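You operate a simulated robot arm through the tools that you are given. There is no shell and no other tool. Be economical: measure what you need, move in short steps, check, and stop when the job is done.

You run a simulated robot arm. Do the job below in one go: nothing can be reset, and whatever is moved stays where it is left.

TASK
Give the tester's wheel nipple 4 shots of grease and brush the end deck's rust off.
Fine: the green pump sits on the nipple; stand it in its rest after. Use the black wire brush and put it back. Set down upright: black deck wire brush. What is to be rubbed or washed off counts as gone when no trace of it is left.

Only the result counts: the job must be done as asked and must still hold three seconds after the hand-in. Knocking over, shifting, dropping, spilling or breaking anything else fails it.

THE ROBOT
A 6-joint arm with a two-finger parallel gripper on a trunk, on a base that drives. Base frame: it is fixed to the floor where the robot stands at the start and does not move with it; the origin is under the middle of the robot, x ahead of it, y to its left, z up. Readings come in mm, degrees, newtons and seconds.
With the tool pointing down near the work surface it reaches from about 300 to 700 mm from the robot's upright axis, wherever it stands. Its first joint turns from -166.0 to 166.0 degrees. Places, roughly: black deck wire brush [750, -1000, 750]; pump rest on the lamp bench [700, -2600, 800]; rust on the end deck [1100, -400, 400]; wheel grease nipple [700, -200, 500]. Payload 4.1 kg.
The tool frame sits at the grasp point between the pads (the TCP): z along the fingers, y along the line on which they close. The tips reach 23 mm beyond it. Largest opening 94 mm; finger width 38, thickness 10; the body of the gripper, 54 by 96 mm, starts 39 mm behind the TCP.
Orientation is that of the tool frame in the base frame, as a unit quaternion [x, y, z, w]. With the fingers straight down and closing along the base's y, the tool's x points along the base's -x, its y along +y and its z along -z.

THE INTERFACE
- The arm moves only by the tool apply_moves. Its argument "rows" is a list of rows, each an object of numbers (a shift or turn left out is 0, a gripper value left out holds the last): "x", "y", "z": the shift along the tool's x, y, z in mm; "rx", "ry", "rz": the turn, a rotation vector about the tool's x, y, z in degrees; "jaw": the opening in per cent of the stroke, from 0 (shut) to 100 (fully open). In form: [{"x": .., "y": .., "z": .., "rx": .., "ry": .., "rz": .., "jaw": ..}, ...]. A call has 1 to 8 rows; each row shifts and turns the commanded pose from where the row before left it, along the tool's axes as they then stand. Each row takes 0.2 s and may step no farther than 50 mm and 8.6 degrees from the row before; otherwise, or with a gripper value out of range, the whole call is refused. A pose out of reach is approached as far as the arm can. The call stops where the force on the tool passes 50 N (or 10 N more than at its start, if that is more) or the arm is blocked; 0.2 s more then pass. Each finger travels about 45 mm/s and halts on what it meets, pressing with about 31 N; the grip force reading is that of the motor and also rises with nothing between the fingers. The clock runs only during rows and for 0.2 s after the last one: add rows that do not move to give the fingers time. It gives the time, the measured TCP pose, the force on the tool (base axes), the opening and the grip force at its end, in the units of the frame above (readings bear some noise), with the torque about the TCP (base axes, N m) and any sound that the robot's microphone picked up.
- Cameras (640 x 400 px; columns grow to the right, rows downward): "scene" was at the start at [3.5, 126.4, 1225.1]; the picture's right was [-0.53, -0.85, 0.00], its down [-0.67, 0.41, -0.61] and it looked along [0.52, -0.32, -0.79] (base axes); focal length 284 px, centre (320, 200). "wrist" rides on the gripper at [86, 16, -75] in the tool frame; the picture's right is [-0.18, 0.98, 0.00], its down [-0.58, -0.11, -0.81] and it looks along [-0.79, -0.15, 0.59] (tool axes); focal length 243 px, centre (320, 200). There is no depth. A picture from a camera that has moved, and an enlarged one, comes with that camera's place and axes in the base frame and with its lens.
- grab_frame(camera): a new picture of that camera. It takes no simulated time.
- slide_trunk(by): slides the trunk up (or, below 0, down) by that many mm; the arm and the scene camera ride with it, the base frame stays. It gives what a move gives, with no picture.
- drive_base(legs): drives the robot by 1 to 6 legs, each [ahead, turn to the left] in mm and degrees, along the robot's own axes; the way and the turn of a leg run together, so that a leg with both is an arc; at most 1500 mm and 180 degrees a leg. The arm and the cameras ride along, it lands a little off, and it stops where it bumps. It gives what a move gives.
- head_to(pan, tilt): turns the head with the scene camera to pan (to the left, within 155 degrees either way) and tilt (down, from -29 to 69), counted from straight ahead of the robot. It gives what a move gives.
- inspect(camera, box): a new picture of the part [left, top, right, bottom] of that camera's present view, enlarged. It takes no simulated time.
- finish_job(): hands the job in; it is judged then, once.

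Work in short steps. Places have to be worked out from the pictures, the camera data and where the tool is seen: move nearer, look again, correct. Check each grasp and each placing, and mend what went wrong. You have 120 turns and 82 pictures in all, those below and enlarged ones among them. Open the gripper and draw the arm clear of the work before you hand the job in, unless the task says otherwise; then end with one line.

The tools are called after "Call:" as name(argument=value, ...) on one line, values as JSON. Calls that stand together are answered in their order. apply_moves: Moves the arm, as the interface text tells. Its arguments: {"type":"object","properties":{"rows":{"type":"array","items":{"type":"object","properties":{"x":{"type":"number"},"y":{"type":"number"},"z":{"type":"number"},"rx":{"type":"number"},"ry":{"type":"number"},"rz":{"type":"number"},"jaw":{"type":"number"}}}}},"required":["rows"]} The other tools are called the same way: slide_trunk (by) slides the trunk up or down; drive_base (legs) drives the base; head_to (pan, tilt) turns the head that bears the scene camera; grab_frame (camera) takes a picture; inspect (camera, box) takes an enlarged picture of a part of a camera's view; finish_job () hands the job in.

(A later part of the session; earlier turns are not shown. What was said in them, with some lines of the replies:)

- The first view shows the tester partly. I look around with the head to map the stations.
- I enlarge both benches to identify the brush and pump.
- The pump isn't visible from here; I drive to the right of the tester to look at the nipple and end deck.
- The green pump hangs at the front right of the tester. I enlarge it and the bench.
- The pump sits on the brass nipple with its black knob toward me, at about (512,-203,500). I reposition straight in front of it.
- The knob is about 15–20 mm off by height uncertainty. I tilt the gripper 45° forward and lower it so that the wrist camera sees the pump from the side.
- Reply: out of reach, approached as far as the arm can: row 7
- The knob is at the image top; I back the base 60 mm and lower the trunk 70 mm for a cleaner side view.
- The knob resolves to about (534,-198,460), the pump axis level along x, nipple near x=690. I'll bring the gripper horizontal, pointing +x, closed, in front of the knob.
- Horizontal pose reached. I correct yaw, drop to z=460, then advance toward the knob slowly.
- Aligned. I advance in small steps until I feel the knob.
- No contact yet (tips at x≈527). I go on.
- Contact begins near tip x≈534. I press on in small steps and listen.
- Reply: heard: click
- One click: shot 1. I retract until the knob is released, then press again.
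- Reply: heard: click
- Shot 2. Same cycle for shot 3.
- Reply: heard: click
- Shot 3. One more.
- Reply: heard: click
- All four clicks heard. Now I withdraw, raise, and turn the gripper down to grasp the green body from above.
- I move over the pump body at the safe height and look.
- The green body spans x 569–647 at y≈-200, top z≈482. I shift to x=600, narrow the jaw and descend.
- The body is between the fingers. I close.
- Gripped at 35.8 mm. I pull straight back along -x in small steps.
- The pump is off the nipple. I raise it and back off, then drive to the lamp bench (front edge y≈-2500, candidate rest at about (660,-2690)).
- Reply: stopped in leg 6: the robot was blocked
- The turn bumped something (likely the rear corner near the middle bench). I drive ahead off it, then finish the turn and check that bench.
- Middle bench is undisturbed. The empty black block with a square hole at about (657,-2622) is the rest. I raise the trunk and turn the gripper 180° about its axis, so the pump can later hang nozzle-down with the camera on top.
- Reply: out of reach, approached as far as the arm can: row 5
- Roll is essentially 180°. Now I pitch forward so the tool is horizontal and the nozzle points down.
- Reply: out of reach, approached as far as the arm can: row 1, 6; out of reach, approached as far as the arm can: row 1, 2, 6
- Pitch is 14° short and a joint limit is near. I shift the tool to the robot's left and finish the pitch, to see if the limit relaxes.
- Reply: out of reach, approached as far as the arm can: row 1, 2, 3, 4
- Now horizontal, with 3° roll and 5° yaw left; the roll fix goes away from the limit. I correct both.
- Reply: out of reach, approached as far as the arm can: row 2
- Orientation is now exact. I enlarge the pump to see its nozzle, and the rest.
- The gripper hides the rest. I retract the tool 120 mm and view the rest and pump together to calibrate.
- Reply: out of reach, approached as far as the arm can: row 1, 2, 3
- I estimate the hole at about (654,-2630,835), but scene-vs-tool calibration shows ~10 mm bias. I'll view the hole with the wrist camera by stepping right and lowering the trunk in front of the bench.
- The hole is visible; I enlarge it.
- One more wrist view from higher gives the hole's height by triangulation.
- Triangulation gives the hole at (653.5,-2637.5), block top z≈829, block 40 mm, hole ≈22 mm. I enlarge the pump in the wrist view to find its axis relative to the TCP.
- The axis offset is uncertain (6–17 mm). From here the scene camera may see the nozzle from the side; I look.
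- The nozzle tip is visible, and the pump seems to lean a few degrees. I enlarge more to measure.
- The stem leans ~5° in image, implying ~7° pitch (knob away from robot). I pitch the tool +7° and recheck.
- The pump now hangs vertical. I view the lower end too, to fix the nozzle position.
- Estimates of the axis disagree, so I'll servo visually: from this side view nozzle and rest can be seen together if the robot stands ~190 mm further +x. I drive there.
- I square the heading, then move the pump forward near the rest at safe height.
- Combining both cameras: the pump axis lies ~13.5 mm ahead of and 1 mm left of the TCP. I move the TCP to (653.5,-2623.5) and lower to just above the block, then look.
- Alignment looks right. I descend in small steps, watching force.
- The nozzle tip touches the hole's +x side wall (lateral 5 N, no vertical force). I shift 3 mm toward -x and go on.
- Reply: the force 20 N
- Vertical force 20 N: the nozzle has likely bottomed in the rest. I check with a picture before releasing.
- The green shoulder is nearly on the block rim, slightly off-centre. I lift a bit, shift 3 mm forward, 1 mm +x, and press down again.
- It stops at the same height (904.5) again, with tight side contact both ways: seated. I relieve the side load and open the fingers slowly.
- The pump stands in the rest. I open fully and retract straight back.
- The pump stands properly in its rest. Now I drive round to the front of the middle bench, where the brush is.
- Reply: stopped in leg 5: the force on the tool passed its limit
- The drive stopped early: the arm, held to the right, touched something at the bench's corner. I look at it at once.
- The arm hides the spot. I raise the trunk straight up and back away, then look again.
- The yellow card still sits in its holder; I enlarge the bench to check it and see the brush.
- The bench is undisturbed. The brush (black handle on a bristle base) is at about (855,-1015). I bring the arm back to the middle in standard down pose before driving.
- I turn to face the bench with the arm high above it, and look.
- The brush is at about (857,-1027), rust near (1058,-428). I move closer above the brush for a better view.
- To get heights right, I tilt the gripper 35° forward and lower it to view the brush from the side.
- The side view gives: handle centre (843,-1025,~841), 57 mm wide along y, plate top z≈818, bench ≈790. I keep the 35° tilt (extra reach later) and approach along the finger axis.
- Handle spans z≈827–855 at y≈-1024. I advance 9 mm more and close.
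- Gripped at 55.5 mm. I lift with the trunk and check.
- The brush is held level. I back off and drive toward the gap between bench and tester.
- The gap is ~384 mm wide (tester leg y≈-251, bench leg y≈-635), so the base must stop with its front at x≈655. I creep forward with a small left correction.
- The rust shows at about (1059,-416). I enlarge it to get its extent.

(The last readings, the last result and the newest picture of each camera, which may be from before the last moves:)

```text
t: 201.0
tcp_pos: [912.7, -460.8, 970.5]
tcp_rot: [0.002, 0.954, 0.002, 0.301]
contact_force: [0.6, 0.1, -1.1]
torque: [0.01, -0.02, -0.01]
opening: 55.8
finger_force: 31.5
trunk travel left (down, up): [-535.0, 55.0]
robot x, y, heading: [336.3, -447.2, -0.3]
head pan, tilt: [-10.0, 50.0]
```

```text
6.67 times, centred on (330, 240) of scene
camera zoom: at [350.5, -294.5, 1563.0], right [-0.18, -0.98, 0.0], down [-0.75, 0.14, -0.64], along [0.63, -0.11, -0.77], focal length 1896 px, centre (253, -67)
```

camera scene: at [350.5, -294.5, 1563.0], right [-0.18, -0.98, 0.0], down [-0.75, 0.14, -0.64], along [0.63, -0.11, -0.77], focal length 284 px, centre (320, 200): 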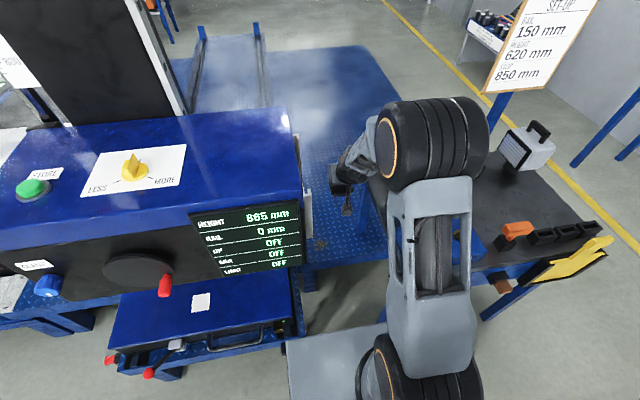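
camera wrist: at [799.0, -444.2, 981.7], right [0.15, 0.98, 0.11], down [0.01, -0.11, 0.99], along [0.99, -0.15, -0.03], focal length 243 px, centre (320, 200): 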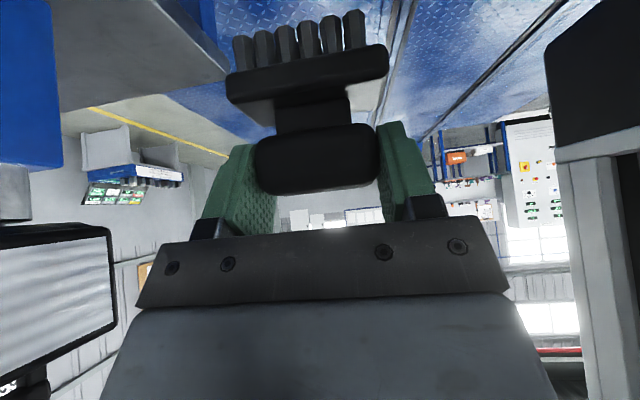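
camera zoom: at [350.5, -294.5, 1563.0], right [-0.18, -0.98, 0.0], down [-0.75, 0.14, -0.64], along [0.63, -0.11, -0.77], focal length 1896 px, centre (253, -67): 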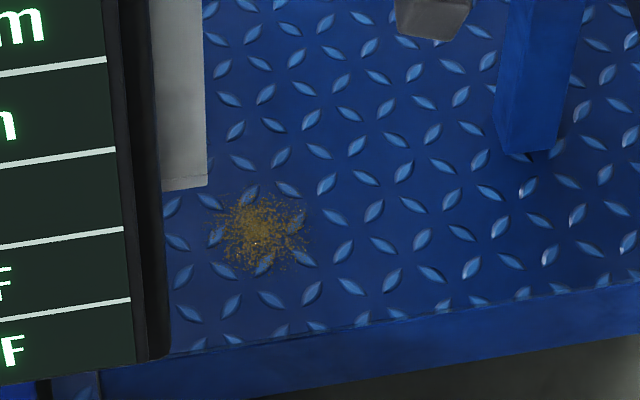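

The rust is a ~80 mm round patch centred near (1038,-423), deck front edge x≈960. I edge 30 mm forward, then lower the trunk in stages.

Call:
drive_base(legs=[[30, 0]])

Call:
slide_trunk(by=-250)

Call:
grab_frame(camera="scene")

```text
t: 201.8
tcp_pos: [942.9, -461.0, 970.0]
tcp_rot: [0.001, 0.953, 0.003, 0.302]
contact_force: [-1.0, 0.0, -0.9]
torque: [0.0, 0.02, -0.04]
opening: 55.6
finger_force: 31.2
trunk travel left (down, up): [-535.0, 55.0]
robot x, y, heading: [365.2, -444.8, -0.4]
head pan, tilt: [-10.0, 50.0]
```

```text
t: 204.4
tcp_pos: [943.3, -460.9, 722.1]
tcp_rot: [0.0, 0.953, 0.003, 0.302]
contact_force: [-0.2, -0.2, -1.0]
torque: [-0.01, 0.01, 0.03]
opening: 55.8
finger_force: 30.7
trunk travel left (down, up): [-285.0, 305.0]
robot x, y, heading: [366.3, -445.0, -0.3]
head pan, tilt: [-10.0, 50.0]
```

```text
19 pictures are left
camera scene: at [380.9, -294.7, 1313.0], right [-0.18, -0.98, 0.0], down [-0.75, 0.14, -0.64], along [0.63, -0.11, -0.77], focal length 284 px, centre (320, 200)
```

scene: 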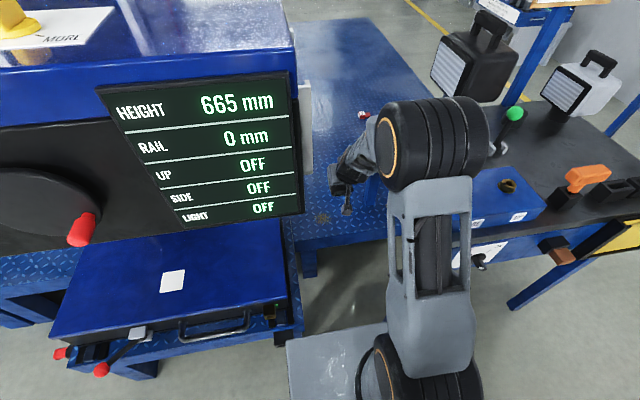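

The elbow keeps ~60 mm lateral clearance from the bench. I lower 190 mm more and check with the wrist camera.

Call:
slide_trunk(by=-190)

Call:
grab_frame(camera="wrist")

```text
t: 206.5
tcp_pos: [943.0, -460.8, 530.4]
tcp_rot: [0.0, 0.953, 0.003, 0.301]
contact_force: [0.4, 1.0, -1.6]
torque: [0.03, -0.02, 0.06]
opening: 55.8
finger_force: 30.8
trunk travel left (down, up): [-95.0, 495.0]
robot x, y, heading: [365.9, -440.9, -0.4]
head pan, tilt: [-10.0, 50.0]
```

```text
18 pictures are left
camera wrist: at [829.6, -444.2, 541.7], right [0.15, 0.98, 0.11], down [0.01, -0.11, 0.99], along [0.99, -0.15, -0.03], focal length 243 px, centre (320, 200)
```

wrist: 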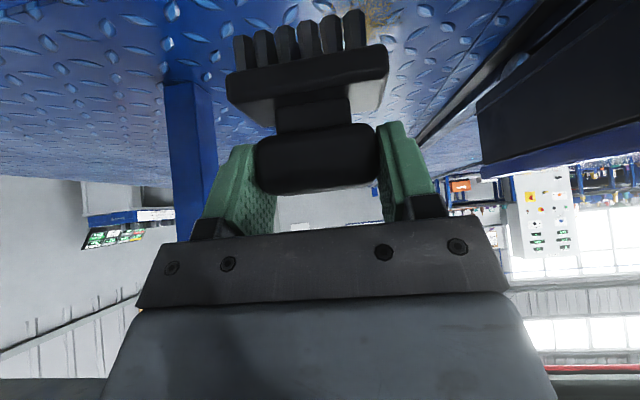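

Rust is seen just beyond the brush. I move over it to about (1035,-420), bristles ~15–20 mm above the deck.

Call:
apply_moves(rows=[{"x": -15.5, "y": 14, "z": 31}, {"x": -15.5, "y": 14, "z": 31}, {"x": -15.5, "y": 13, "z": 31}, {}])

Call:
inspect(camera="scene", box=[260, 120, 400, 250])

```text
t: 207.5
tcp_pos: [1035.8, -416.1, 481.8]
tcp_rot: [0.0, 0.953, 0.003, 0.302]
contact_force: [-0.6, 0.4, -1.0]
torque: [-0.01, -0.02, -0.04]
opening: 55.5
finger_force: 31.1
trunk travel left (down, up): [-95.0, 495.0]
robot x, y, heading: [366.7, -445.5, -0.3]
head pan, tilt: [-10.0, 50.0]
```

```text
3.08 times, centred on (330, 185) of scene
camera zoom: at [380.9, -294.7, 1123.0], right [-0.18, -0.98, 0.0], down [-0.75, 0.14, -0.64], along [0.63, -0.11, -0.77], focal length 875 px, centre (289, 246)
```

zoom: 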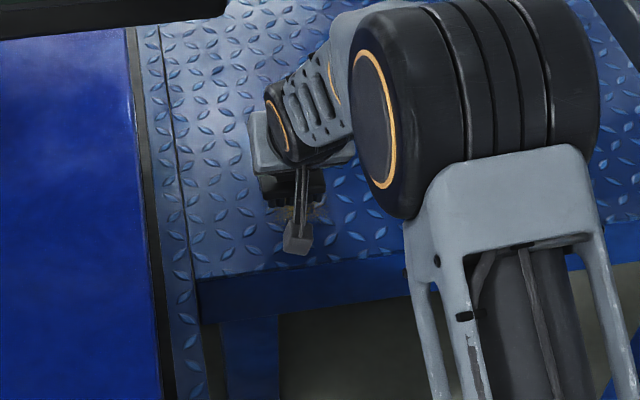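

The brush is above the patch. I lower it stepwise until contact.

Call:
apply_moves(rows=[{"x": 4.6, "z": 6.6}, {"x": 2.9, "z": 4.1}, {"x": 2.3, "z": 3.3}, {}])

```text
t: 208.5
tcp_pos: [1034.6, -418.0, 465.1]
tcp_rot: [0.001, 0.954, 0.003, 0.301]
contact_force: [0.6, 0.2, -0.4]
torque: [0.01, 0.0, -0.05]
opening: 55.6
finger_force: 31.2
trunk travel left (down, up): [-95.0, 495.0]
robot x, y, heading: [363.9, -447.2, -0.1]
head pan, tilt: [-10.0, 50.0]
```

Call:
apply_moves(rows=[{"x": 1.7, "z": 2.5}, {"x": 1.7, "z": 2.5}, {"x": 1.7, "z": 2.5}, {}])

```text
t: 209.5
tcp_pos: [1035.5, -418.9, 455.3]
tcp_rot: [0.0, 0.953, 0.003, 0.302]
contact_force: [-0.3, -0.6, -0.9]
torque: [-0.02, 0.02, -0.02]
opening: 55.5
finger_force: 31.0
trunk travel left (down, up): [-95.0, 495.0]
robot x, y, heading: [366.0, -446.3, -0.4]
head pan, tilt: [-10.0, 50.0]
```

Still free at TCP z=455. I continue down.

Call:
apply_moves(rows=[{"x": 1.7, "z": 2.5}, {"x": 1.7, "z": 2.5}, {"x": 1.7, "z": 2.5}, {"x": 1.7, "z": 2.5}, {}])

```text
t: 210.7
tcp_pos: [1036.3, -418.4, 450.8]
tcp_rot: [0.001, 0.952, 0.003, 0.307]
contact_force: [-5.1, -1.7, 39.4]
torque: [-0.27, 0.34, -0.01]
opening: 55.8
finger_force: 31.0
trunk travel left (down, up): [-95.0, 495.0]
robot x, y, heading: [366.4, -446.9, -0.1]
head pan, tilt: [-10.0, 50.0]
```

Contact at TCP z≈451; I ease to ~8–10 N and start stroking along x.

Call:
apply_moves(rows=[{"x": -3.4, "z": -4.9}, {"x": 16.4, "z": -11.5}, {"x": 16.4, "z": -11.5}, {"x": -16.4, "z": 11.5}, {"x": -16.4, "z": 11.5}, {"x": -16.4, "z": 11.5}, {"x": -16.4, "z": 11.5}, {}])

```text
t: 212.5
tcp_pos: [1079.5, -419.1, 450.3]
tcp_rot: [-0.001, 0.953, 0.003, 0.302]
contact_force: [-6.1, 0.4, 17.1]
torque: [-0.61, 0.0, -0.19]
opening: 55.7
finger_force: 30.8
out of reach, approached as far as the arm can: row 3, 4
trunk travel left (down, up): [-95.0, 495.0]
robot x, y, heading: [369.5, -445.9, -0.2]
head pan, tilt: [-10.0, 50.0]
```

Stroking works at ~17 N. I make return strokes with lateral shifts to cover the patch.

Call:
apply_moves(rows=[{"x": 16.4, "z": -11.5, "y": 6}, {"x": 16.4, "z": -11.5, "y": 6}, {"x": 16.4, "z": -11.5, "y": 6}, {"x": 10, "z": -7}, {"x": -16.4, "z": 11.5}, {"x": -16.4, "z": 11.5}, {"x": -16.4, "z": 11.5}, {}])

Call:
apply_moves(rows=[{"x": 16.4, "z": -11.5, "y": -11}, {"x": 16.4, "z": -11.5, "y": -12}, {"x": 16.4, "z": -11.5, "y": -12}, {"x": 6, "z": -4.2}, {"x": -16.4, "z": 11.5}, {"x": -16.4, "z": 11.5}, {"x": -16.4, "z": 11.5}, {}])

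```text
t: 214.3
tcp_pos: [1067.4, -403.1, 451.2]
tcp_rot: [0.001, 0.954, 0.003, 0.3]
contact_force: [-1.0, -0.9, 0.2]
torque: [-0.06, 0.02, -0.03]
opening: 55.6
finger_force: 30.6
trunk travel left (down, up): [-95.0, 495.0]
robot x, y, heading: [364.6, -446.9, -0.4]
head pan, tilt: [-10.0, 50.0]
```

```text
t: 216.1
tcp_pos: [1060.3, -436.5, 451.6]
tcp_rot: [0.0, 0.954, 0.003, 0.301]
contact_force: [0.0, 0.8, -0.7]
torque: [-0.02, -0.03, 0.0]
opening: 55.4
finger_force: 31.0
trunk travel left (down, up): [-95.0, 495.0]
robot x, y, heading: [359.7, -447.9, -0.3]
head pan, tilt: [-10.0, 50.0]
```

Contact was lost by about 1 mm. I press 2.5 mm lower and stroke crosswise over the patch.

Call:
apply_moves(rows=[{"x": 1.4, "z": 2}, {"y": 20}, {"y": 20}, {"y": 10, "x": 12.3, "z": -8.6}, {"y": -20}, {"y": -20}, {"y": -20}, {}])

Call:
apply_moves(rows=[{"x": 13, "z": -8}, {"y": 20}, {"y": 20}, {"y": 20}, {"x": 13, "z": -8}, {"y": -20}, {"y": -20}, {"y": -20}])

```text
t: 217.9
tcp_pos: [1044.9, -447.3, 450.2]
tcp_rot: [0.0, 0.952, 0.003, 0.305]
contact_force: [0.3, 6.5, 29.3]
torque: [-0.46, 0.02, 0.07]
opening: 55.4
finger_force: 30.7
trunk travel left (down, up): [-95.0, 495.0]
robot x, y, heading: [364.1, -448.2, -0.3]
head pan, tilt: [-10.0, 50.0]
```

```text
t: 219.7
tcp_pos: [1013.2, -441.4, 449.2]
tcp_rot: [0.001, 0.952, 0.002, 0.306]
contact_force: [0.6, 12.4, 33.1]
torque: [0.35, 0.18, -0.24]
opening: 55.6
finger_force: 30.9
out of reach, approached as far as the arm can: row 8
trunk travel left (down, up): [-95.0, 495.0]
robot x, y, heading: [366.9, -450.0, -0.2]
head pan, tilt: [-10.0, 50.0]
```

I lift and draw back to inspect the deck.

Call:
slide_trunk(by=50)

Call:
apply_moves(rows=[{"x": 28, "z": -20, "y": -10}, {"x": 28, "z": -20, "y": -10}, {"x": 20, "z": -14, "y": -10}, {}])

Call:
inspect(camera="scene", box=[275, 140, 365, 230])

```text
t: 220.6
tcp_pos: [1011.9, -442.8, 496.2]
tcp_rot: [0.001, 0.954, 0.001, 0.301]
contact_force: [0.1, 0.0, -2.0]
torque: [0.0, -0.01, 0.0]
opening: 55.5
finger_force: 31.1
trunk travel left (down, up): [-145.0, 445.0]
robot x, y, heading: [363.0, -448.7, -0.5]
head pan, tilt: [-10.0, 50.0]
```

```text
t: 221.6
tcp_pos: [918.0, -471.3, 496.0]
tcp_rot: [0.0, 0.954, 0.002, 0.301]
contact_force: [-0.1, -0.2, -1.7]
torque: [-0.01, 0.01, -0.01]
opening: 55.8
finger_force: 30.8
trunk travel left (down, up): [-145.0, 445.0]
robot x, y, heading: [365.7, -448.3, 0.0]
head pan, tilt: [-10.0, 50.0]
```

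```text
4.44 times, centred on (320, 185) of scene
camera zoom: at [380.9, -294.6, 1173.0], right [-0.18, -0.98, 0.0], down [-0.75, 0.14, -0.64], along [0.63, -0.11, -0.77], focal length 1264 px, centre (320, 267)
```

zoom: 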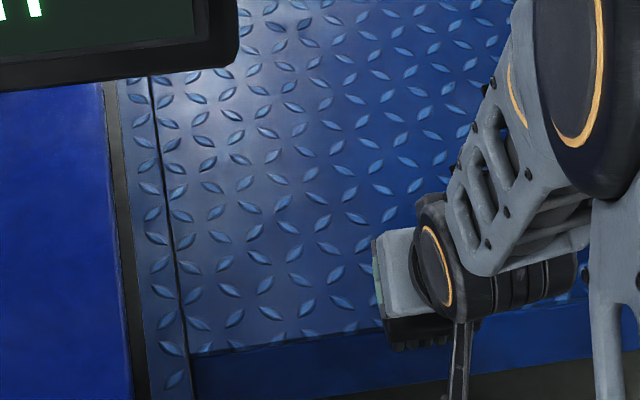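

No rust is visible at the spot; I enlarge further to check for traces.

Call:
inspect(camera="scene", box=[302, 164, 342, 204])

```text
10.00 times, centred on (322, 184) of scene
camera zoom: at [380.9, -294.6, 1173.0], right [-0.18, -0.98, 0.0], down [-0.75, 0.14, -0.64], along [0.63, -0.11, -0.77], focal length 2843 px, centre (300, 360)
```

zoom: 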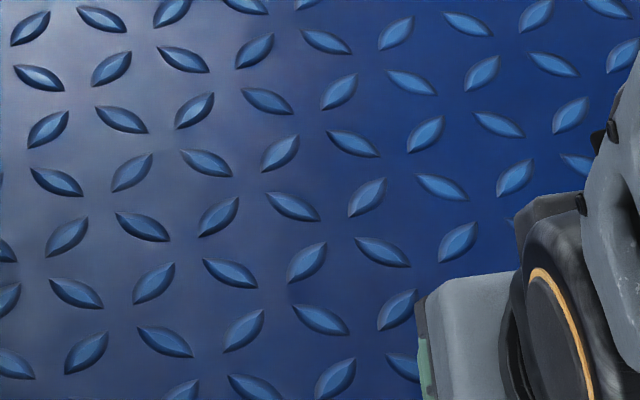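

The deck is clean. I raise the trunk, back out and return to the bench front.

Call:
slide_trunk(by=440)

Call:
drive_base(legs=[[-420, 0], [0, -90], [565, 0], [0, 90]])

```text
refused: 440 is not a number from -400 to 400
```

```text
t: 234.8
tcp_pos: [483.2, -1015.9, 495.1]
tcp_rot: [-0.011, 0.953, 0.005, 0.302]
contact_force: [-0.2, 0.6, -1.7]
torque: [0.0, -0.02, -0.01]
opening: 55.5
finger_force: 30.9
trunk travel left (down, up): [-145.0, 445.0]
robot x, y, heading: [-71.8, -1003.7, 1.4]
head pan, tilt: [-10.0, 50.0]
```

The slide was refused but the drive went through without contact. I raise the trunk now in two steps.

Call:
slide_trunk(by=400)

Call:
slide_trunk(by=45)

Call:
apply_moves(rows=[{"x": -20, "z": -29}, {}])

Call:
drive_base(legs=[[300, 0], [0, -1.4]])

```text
t: 238.6
tcp_pos: [483.9, -1017.5, 894.8]
tcp_rot: [-0.011, 0.953, 0.006, 0.302]
contact_force: [0.5, 0.0, -0.8]
torque: [0.03, 0.01, 0.0]
opening: 55.3
finger_force: 31.1
trunk travel left (down, up): [-545.0, 45.0]
robot x, y, heading: [-70.2, -1008.0, 1.3]
head pan, tilt: [-10.0, 50.0]
```

```text
t: 239.5
tcp_pos: [483.8, -1016.9, 940.7]
tcp_rot: [-0.012, 0.953, 0.006, 0.302]
contact_force: [-0.5, 0.3, -0.1]
torque: [-0.01, -0.02, 0.02]
opening: 55.4
finger_force: 30.7
trunk travel left (down, up): [-590.0, 0.0]
robot x, y, heading: [-70.1, -1007.6, 1.2]
head pan, tilt: [-10.0, 50.0]
```

```text
t: 240.1
tcp_pos: [482.4, -1015.2, 977.0]
tcp_rot: [-0.011, 0.953, 0.005, 0.301]
contact_force: [0.2, -0.5, -1.7]
torque: [0.0, 0.04, 0.01]
opening: 55.6
finger_force: 30.8
trunk travel left (down, up): [-590.0, 0.0]
robot x, y, heading: [-71.6, -1005.7, 1.2]
head pan, tilt: [-10.0, 50.0]
```

```text
t: 242.5
tcp_pos: [781.8, -1013.4, 977.9]
tcp_rot: [-0.005, 0.953, 0.004, 0.301]
contact_force: [-0.5, 0.0, -1.9]
torque: [0.03, -0.02, -0.01]
opening: 55.5
finger_force: 30.6
trunk travel left (down, up): [-590.0, 0.0]
robot x, y, heading: [228.0, -1000.3, 0.5]
head pan, tilt: [-10.0, 50.0]
```

I align the TCP with the pick-up place and check the brush's attitude in the grip.

Call:
apply_moves(rows=[{"x": -24.4, "y": -5.4, "z": 17.1}, {"x": -24.3, "y": -5.3, "z": 17.1}, {}])

Call:
slide_trunk(by=-100)

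Call:
grab_frame(camera="wrist")

```text
t: 243.3
tcp_pos: [837.5, -1021.9, 978.0]
tcp_rot: [-0.006, 0.954, 0.004, 0.301]
contact_force: [0.8, 0.1, -0.3]
torque: [-0.01, -0.01, 0.0]
opening: 55.5
finger_force: 30.5
out of reach, approached as far as the arm can: row 2
trunk travel left (down, up): [-590.0, 0.0]
robot x, y, heading: [231.4, -998.9, 0.3]
head pan, tilt: [-10.0, 50.0]
```

```text
t: 244.6
tcp_pos: [837.6, -1022.5, 879.1]
tcp_rot: [-0.006, 0.954, 0.004, 0.301]
contact_force: [-0.1, 0.9, -1.7]
torque: [0.02, 0.03, 0.01]
opening: 55.6
finger_force: 31.4
trunk travel left (down, up): [-490.0, 100.0]
robot x, y, heading: [227.9, -994.9, 0.4]
head pan, tilt: [-10.0, 50.0]
```

```text
14 pictures are left
camera wrist: at [724.5, -1006.7, 889.4], right [0.14, 0.98, 0.11], down [0.01, -0.11, 0.99], along [0.99, -0.14, -0.03], focal length 243 px, centre (320, 200)
```

wrist: 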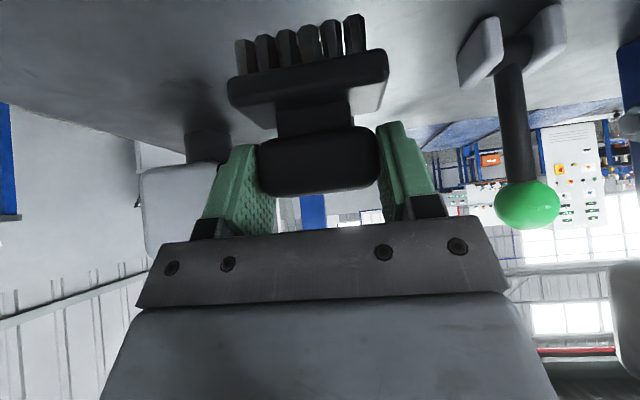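

The attitude is nearly unchanged. I fine-adjust and lower to contact.

Call:
apply_moves(rows=[{"x": -2.9, "z": 2, "y": -1.5}, {"x": 6.3, "z": 9}, {"x": 5.2, "z": 7.4}, {"x": 1.7, "z": 2.5}, {}])

```text
t: 245.8
tcp_pos: [842.3, -1024.8, 855.9]
tcp_rot: [-0.006, 0.953, 0.004, 0.302]
contact_force: [0.5, 0.3, -1.4]
torque: [0.0, 0.01, 0.01]
opening: 55.5
finger_force: 31.2
trunk travel left (down, up): [-490.0, 100.0]
robot x, y, heading: [225.8, -999.4, 0.4]
head pan, tilt: [-10.0, 50.0]
```

Call:
apply_moves(rows=[{"x": 0.9, "z": 1.3}, {"x": 0.9, "z": 1.3}, {"x": 0.6, "z": 0.9}, {}])

```text
t: 246.8
tcp_pos: [841.5, -1024.6, 851.1]
tcp_rot: [-0.006, 0.953, 0.004, 0.302]
contact_force: [-0.8, 0.6, -1.1]
torque: [-0.03, 0.0, -0.04]
opening: 55.4
finger_force: 31.0
trunk travel left (down, up): [-490.0, 100.0]
robot x, y, heading: [224.2, -995.8, 0.6]
head pan, tilt: [-10.0, 50.0]
```

No contact yet at z=851; I continue in ~1 mm steps.

Call:
apply_moves(rows=[{"x": 0.6, "z": 0.8}, {"x": 0.6, "z": 0.8}, {}])

Call:
apply_moves(rows=[{"x": 0.6, "z": 0.8}, {}])

```text
t: 247.6
tcp_pos: [841.3, -1023.6, 849.8]
tcp_rot: [-0.006, 0.953, 0.005, 0.303]
contact_force: [-0.5, 0.4, 8.8]
torque: [-0.34, -0.14, -0.03]
opening: 55.9
finger_force: 31.2
trunk travel left (down, up): [-490.0, 100.0]
robot x, y, heading: [228.4, -996.7, 0.4]
head pan, tilt: [-10.0, 50.0]
```

```text
t: 248.2
tcp_pos: [841.0, -1023.7, 850.2]
tcp_rot: [-0.006, 0.952, 0.004, 0.304]
contact_force: [4.0, 2.8, 13.4]
torque: [-0.35, -0.44, 0.15]
opening: 55.5
finger_force: 31.0
trunk travel left (down, up): [-490.0, 100.0]
robot x, y, heading: [229.4, -1000.1, 0.3]
head pan, tilt: [-10.0, 50.0]
```

Contact with ~9–13 N. I ease slightly and open the fingers.

Call:
apply_moves(rows=[{"x": -0.8, "z": -1.2}, {}, {"jaw": 65}, {"jaw": 80}, {"jaw": 100}, {}, {}])

Call:
grab_frame(camera="wrist")

```text
t: 249.8
tcp_pos: [839.9, -1024.8, 850.7]
tcp_rot: [-0.006, 0.953, 0.004, 0.302]
contact_force: [0.1, 0.4, -0.6]
torque: [-0.01, -0.02, 0.01]
opening: 94.3
finger_force: 0.1
trunk travel left (down, up): [-490.0, 100.0]
robot x, y, heading: [229.4, -1000.8, 0.6]
head pan, tilt: [-10.0, 50.0]
```

```text
13 pictures are left
camera wrist: at [726.9, -1008.4, 861.0], right [0.14, 0.98, 0.11], down [0.01, -0.11, 0.99], along [0.99, -0.14, -0.03], focal length 243 px, centre (320, 200)
```

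wrist: 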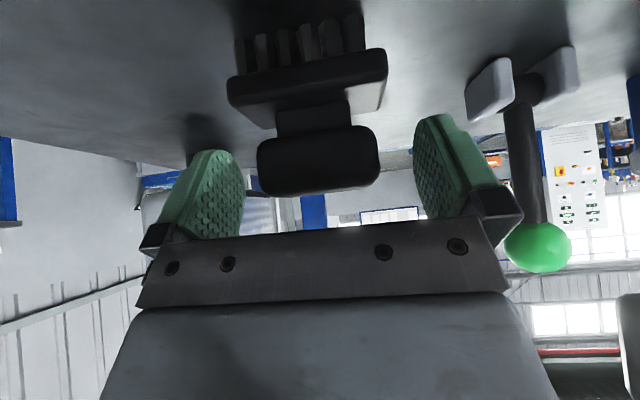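

The brush stands upright on the bench. I retract along the finger axis, raise, back off, and take a last look.

Call:
apply_moves(rows=[{"z": -15}, {"z": -30}, {"z": -35}, {}])

Call:
slide_trunk(by=95)

Call:
drive_base(legs=[[-300, 0]])

Call:
head_to(pan=-15, tilt=30)

Call:
grab_frame(camera="scene")

```text
t: 250.8
tcp_pos: [798.6, -1026.7, 915.4]
tcp_rot: [-0.005, 0.953, 0.004, 0.302]
contact_force: [-1.0, 0.0, -0.2]
torque: [0.01, 0.01, -0.05]
opening: 94.1
finger_force: 0.0
trunk travel left (down, up): [-490.0, 100.0]
robot x, y, heading: [228.4, -998.9, 0.6]
head pan, tilt: [-10.0, 50.0]
```

```text
t: 252.1
tcp_pos: [798.0, -1028.0, 1010.4]
tcp_rot: [-0.006, 0.953, 0.004, 0.303]
contact_force: [0.0, 0.4, 0.8]
torque: [0.01, 0.0, -0.02]
opening: 94.0
finger_force: 0.1
trunk travel left (down, up): [-585.0, 5.0]
robot x, y, heading: [226.1, -997.8, 0.6]
head pan, tilt: [-10.0, 50.0]
```

```text
t: 254.1
tcp_pos: [501.5, -1031.5, 1009.2]
tcp_rot: [-0.003, 0.953, 0.003, 0.302]
contact_force: [-0.6, -0.2, 0.3]
torque: [0.0, 0.01, -0.02]
opening: 94.2
finger_force: 0.1
trunk travel left (down, up): [-585.0, 5.0]
robot x, y, heading: [-63.2, -998.9, 0.1]
head pan, tilt: [-10.0, 50.0]
```

```text
t: 255.0
tcp_pos: [501.4, -1031.7, 1010.8]
tcp_rot: [-0.003, 0.953, 0.003, 0.302]
contact_force: [0.4, -0.4, -0.7]
torque: [0.02, 0.0, -0.01]
opening: 94.0
finger_force: 0.1
trunk travel left (down, up): [-585.0, 5.0]
robot x, y, heading: [-70.1, -1001.7, 0.1]
head pan, tilt: [-15.0, 30.0]
```

```text
12 pictures are left
camera scene: at [-39.9, -857.3, 1642.4], right [-0.26, -0.97, 0.0], down [-0.48, 0.13, -0.87], along [0.84, -0.22, -0.5], focal length 284 px, centre (320, 200)
```

scene: 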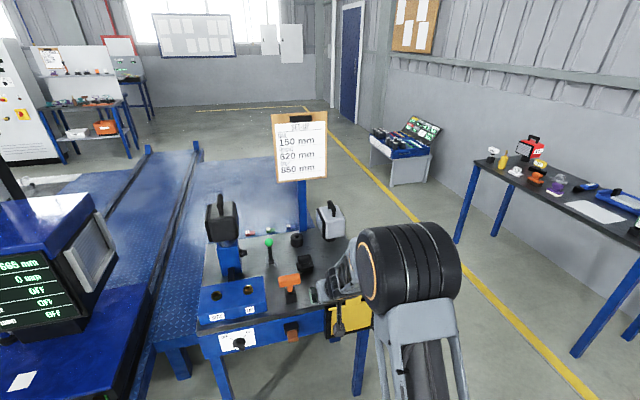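

Brush and bench items look right. I take a last enlarged look at the deck spot from this angle and at the pump.

Call:
inspect(camera="scene", box=[140, 280, 220, 350])

Call:
inspect(camera="scene", box=[190, 190, 380, 350])

Call:
head_to(pan=-60, tilt=25)

Call:
grab_frame(camera="scene")

```text
5.71 times, centred on (180, 315) of scene
camera zoom: at [-39.9, -857.3, 1642.4], right [-0.26, -0.97, 0.0], down [-0.48, 0.13, -0.87], along [0.84, -0.22, -0.5], focal length 1625 px, centre (1120, -457)
```

zoom: 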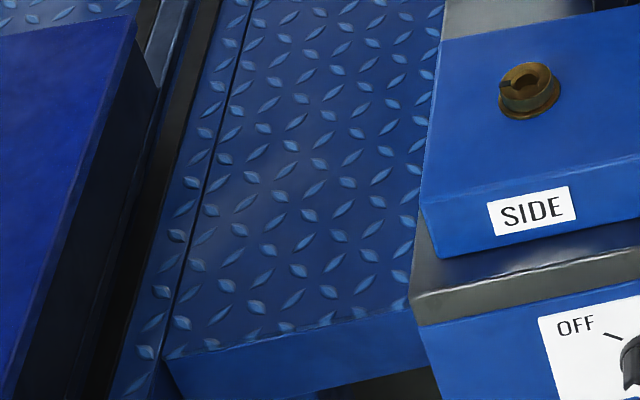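

```text
2.50 times, centred on (285, 270) of scene
camera zoom: at [-39.9, -857.3, 1642.4], right [-0.26, -0.97, 0.0], down [-0.48, 0.13, -0.87], along [0.84, -0.22, -0.5], focal length 711 px, centre (408, 25)
```

zoom: 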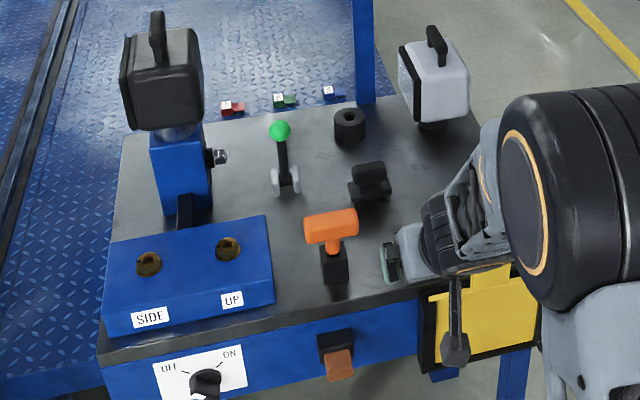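

```text
t: 256.1
tcp_pos: [502.4, -1031.2, 1010.6]
tcp_rot: [-0.003, 0.953, 0.003, 0.302]
contact_force: [0.8, -0.1, 0.3]
torque: [-0.02, 0.02, 0.02]
opening: 93.9
finger_force: 0.1
trunk travel left (down, up): [-585.0, 5.0]
robot x, y, heading: [-65.2, -1000.9, 0.2]
head pan, tilt: [-60.0, 25.0]
```

```text
9 pictures are left
camera scene: at [-81.0, -913.8, 1650.5], right [-0.86, -0.5, 0.0], down [-0.21, 0.37, -0.91], along [0.46, -0.78, -0.42], focal length 284 px, centre (320, 200)
```

scene: 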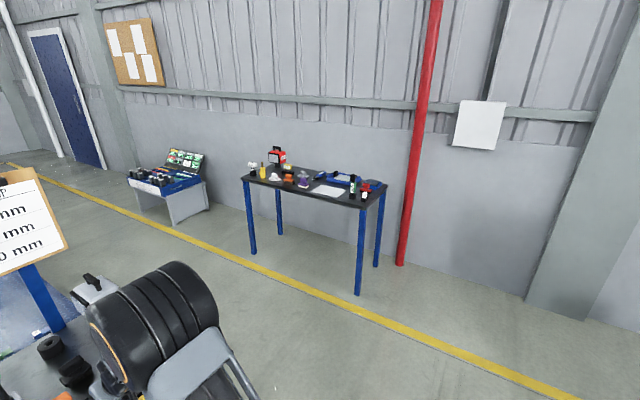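

The deck is clean, the brush and pump are standing in place, and the gripper is open and clear of the work, so I hand in.

Call:
finish_job()

```text
The job is handed in.
```

I gave the wheel nipple four shots of grease, one click heard for each, and stood the green pump in its rest on the lamp bench. I brushed the rust off the end deck, and enlarged pictures from two angles show no trace left. The black wire brush is back upright where I picked it up. During driving, the base bumped something once near the middle bench, and the arm once pushed against its corner with about 17 N. Pictures afterwards showed nothing out of place.
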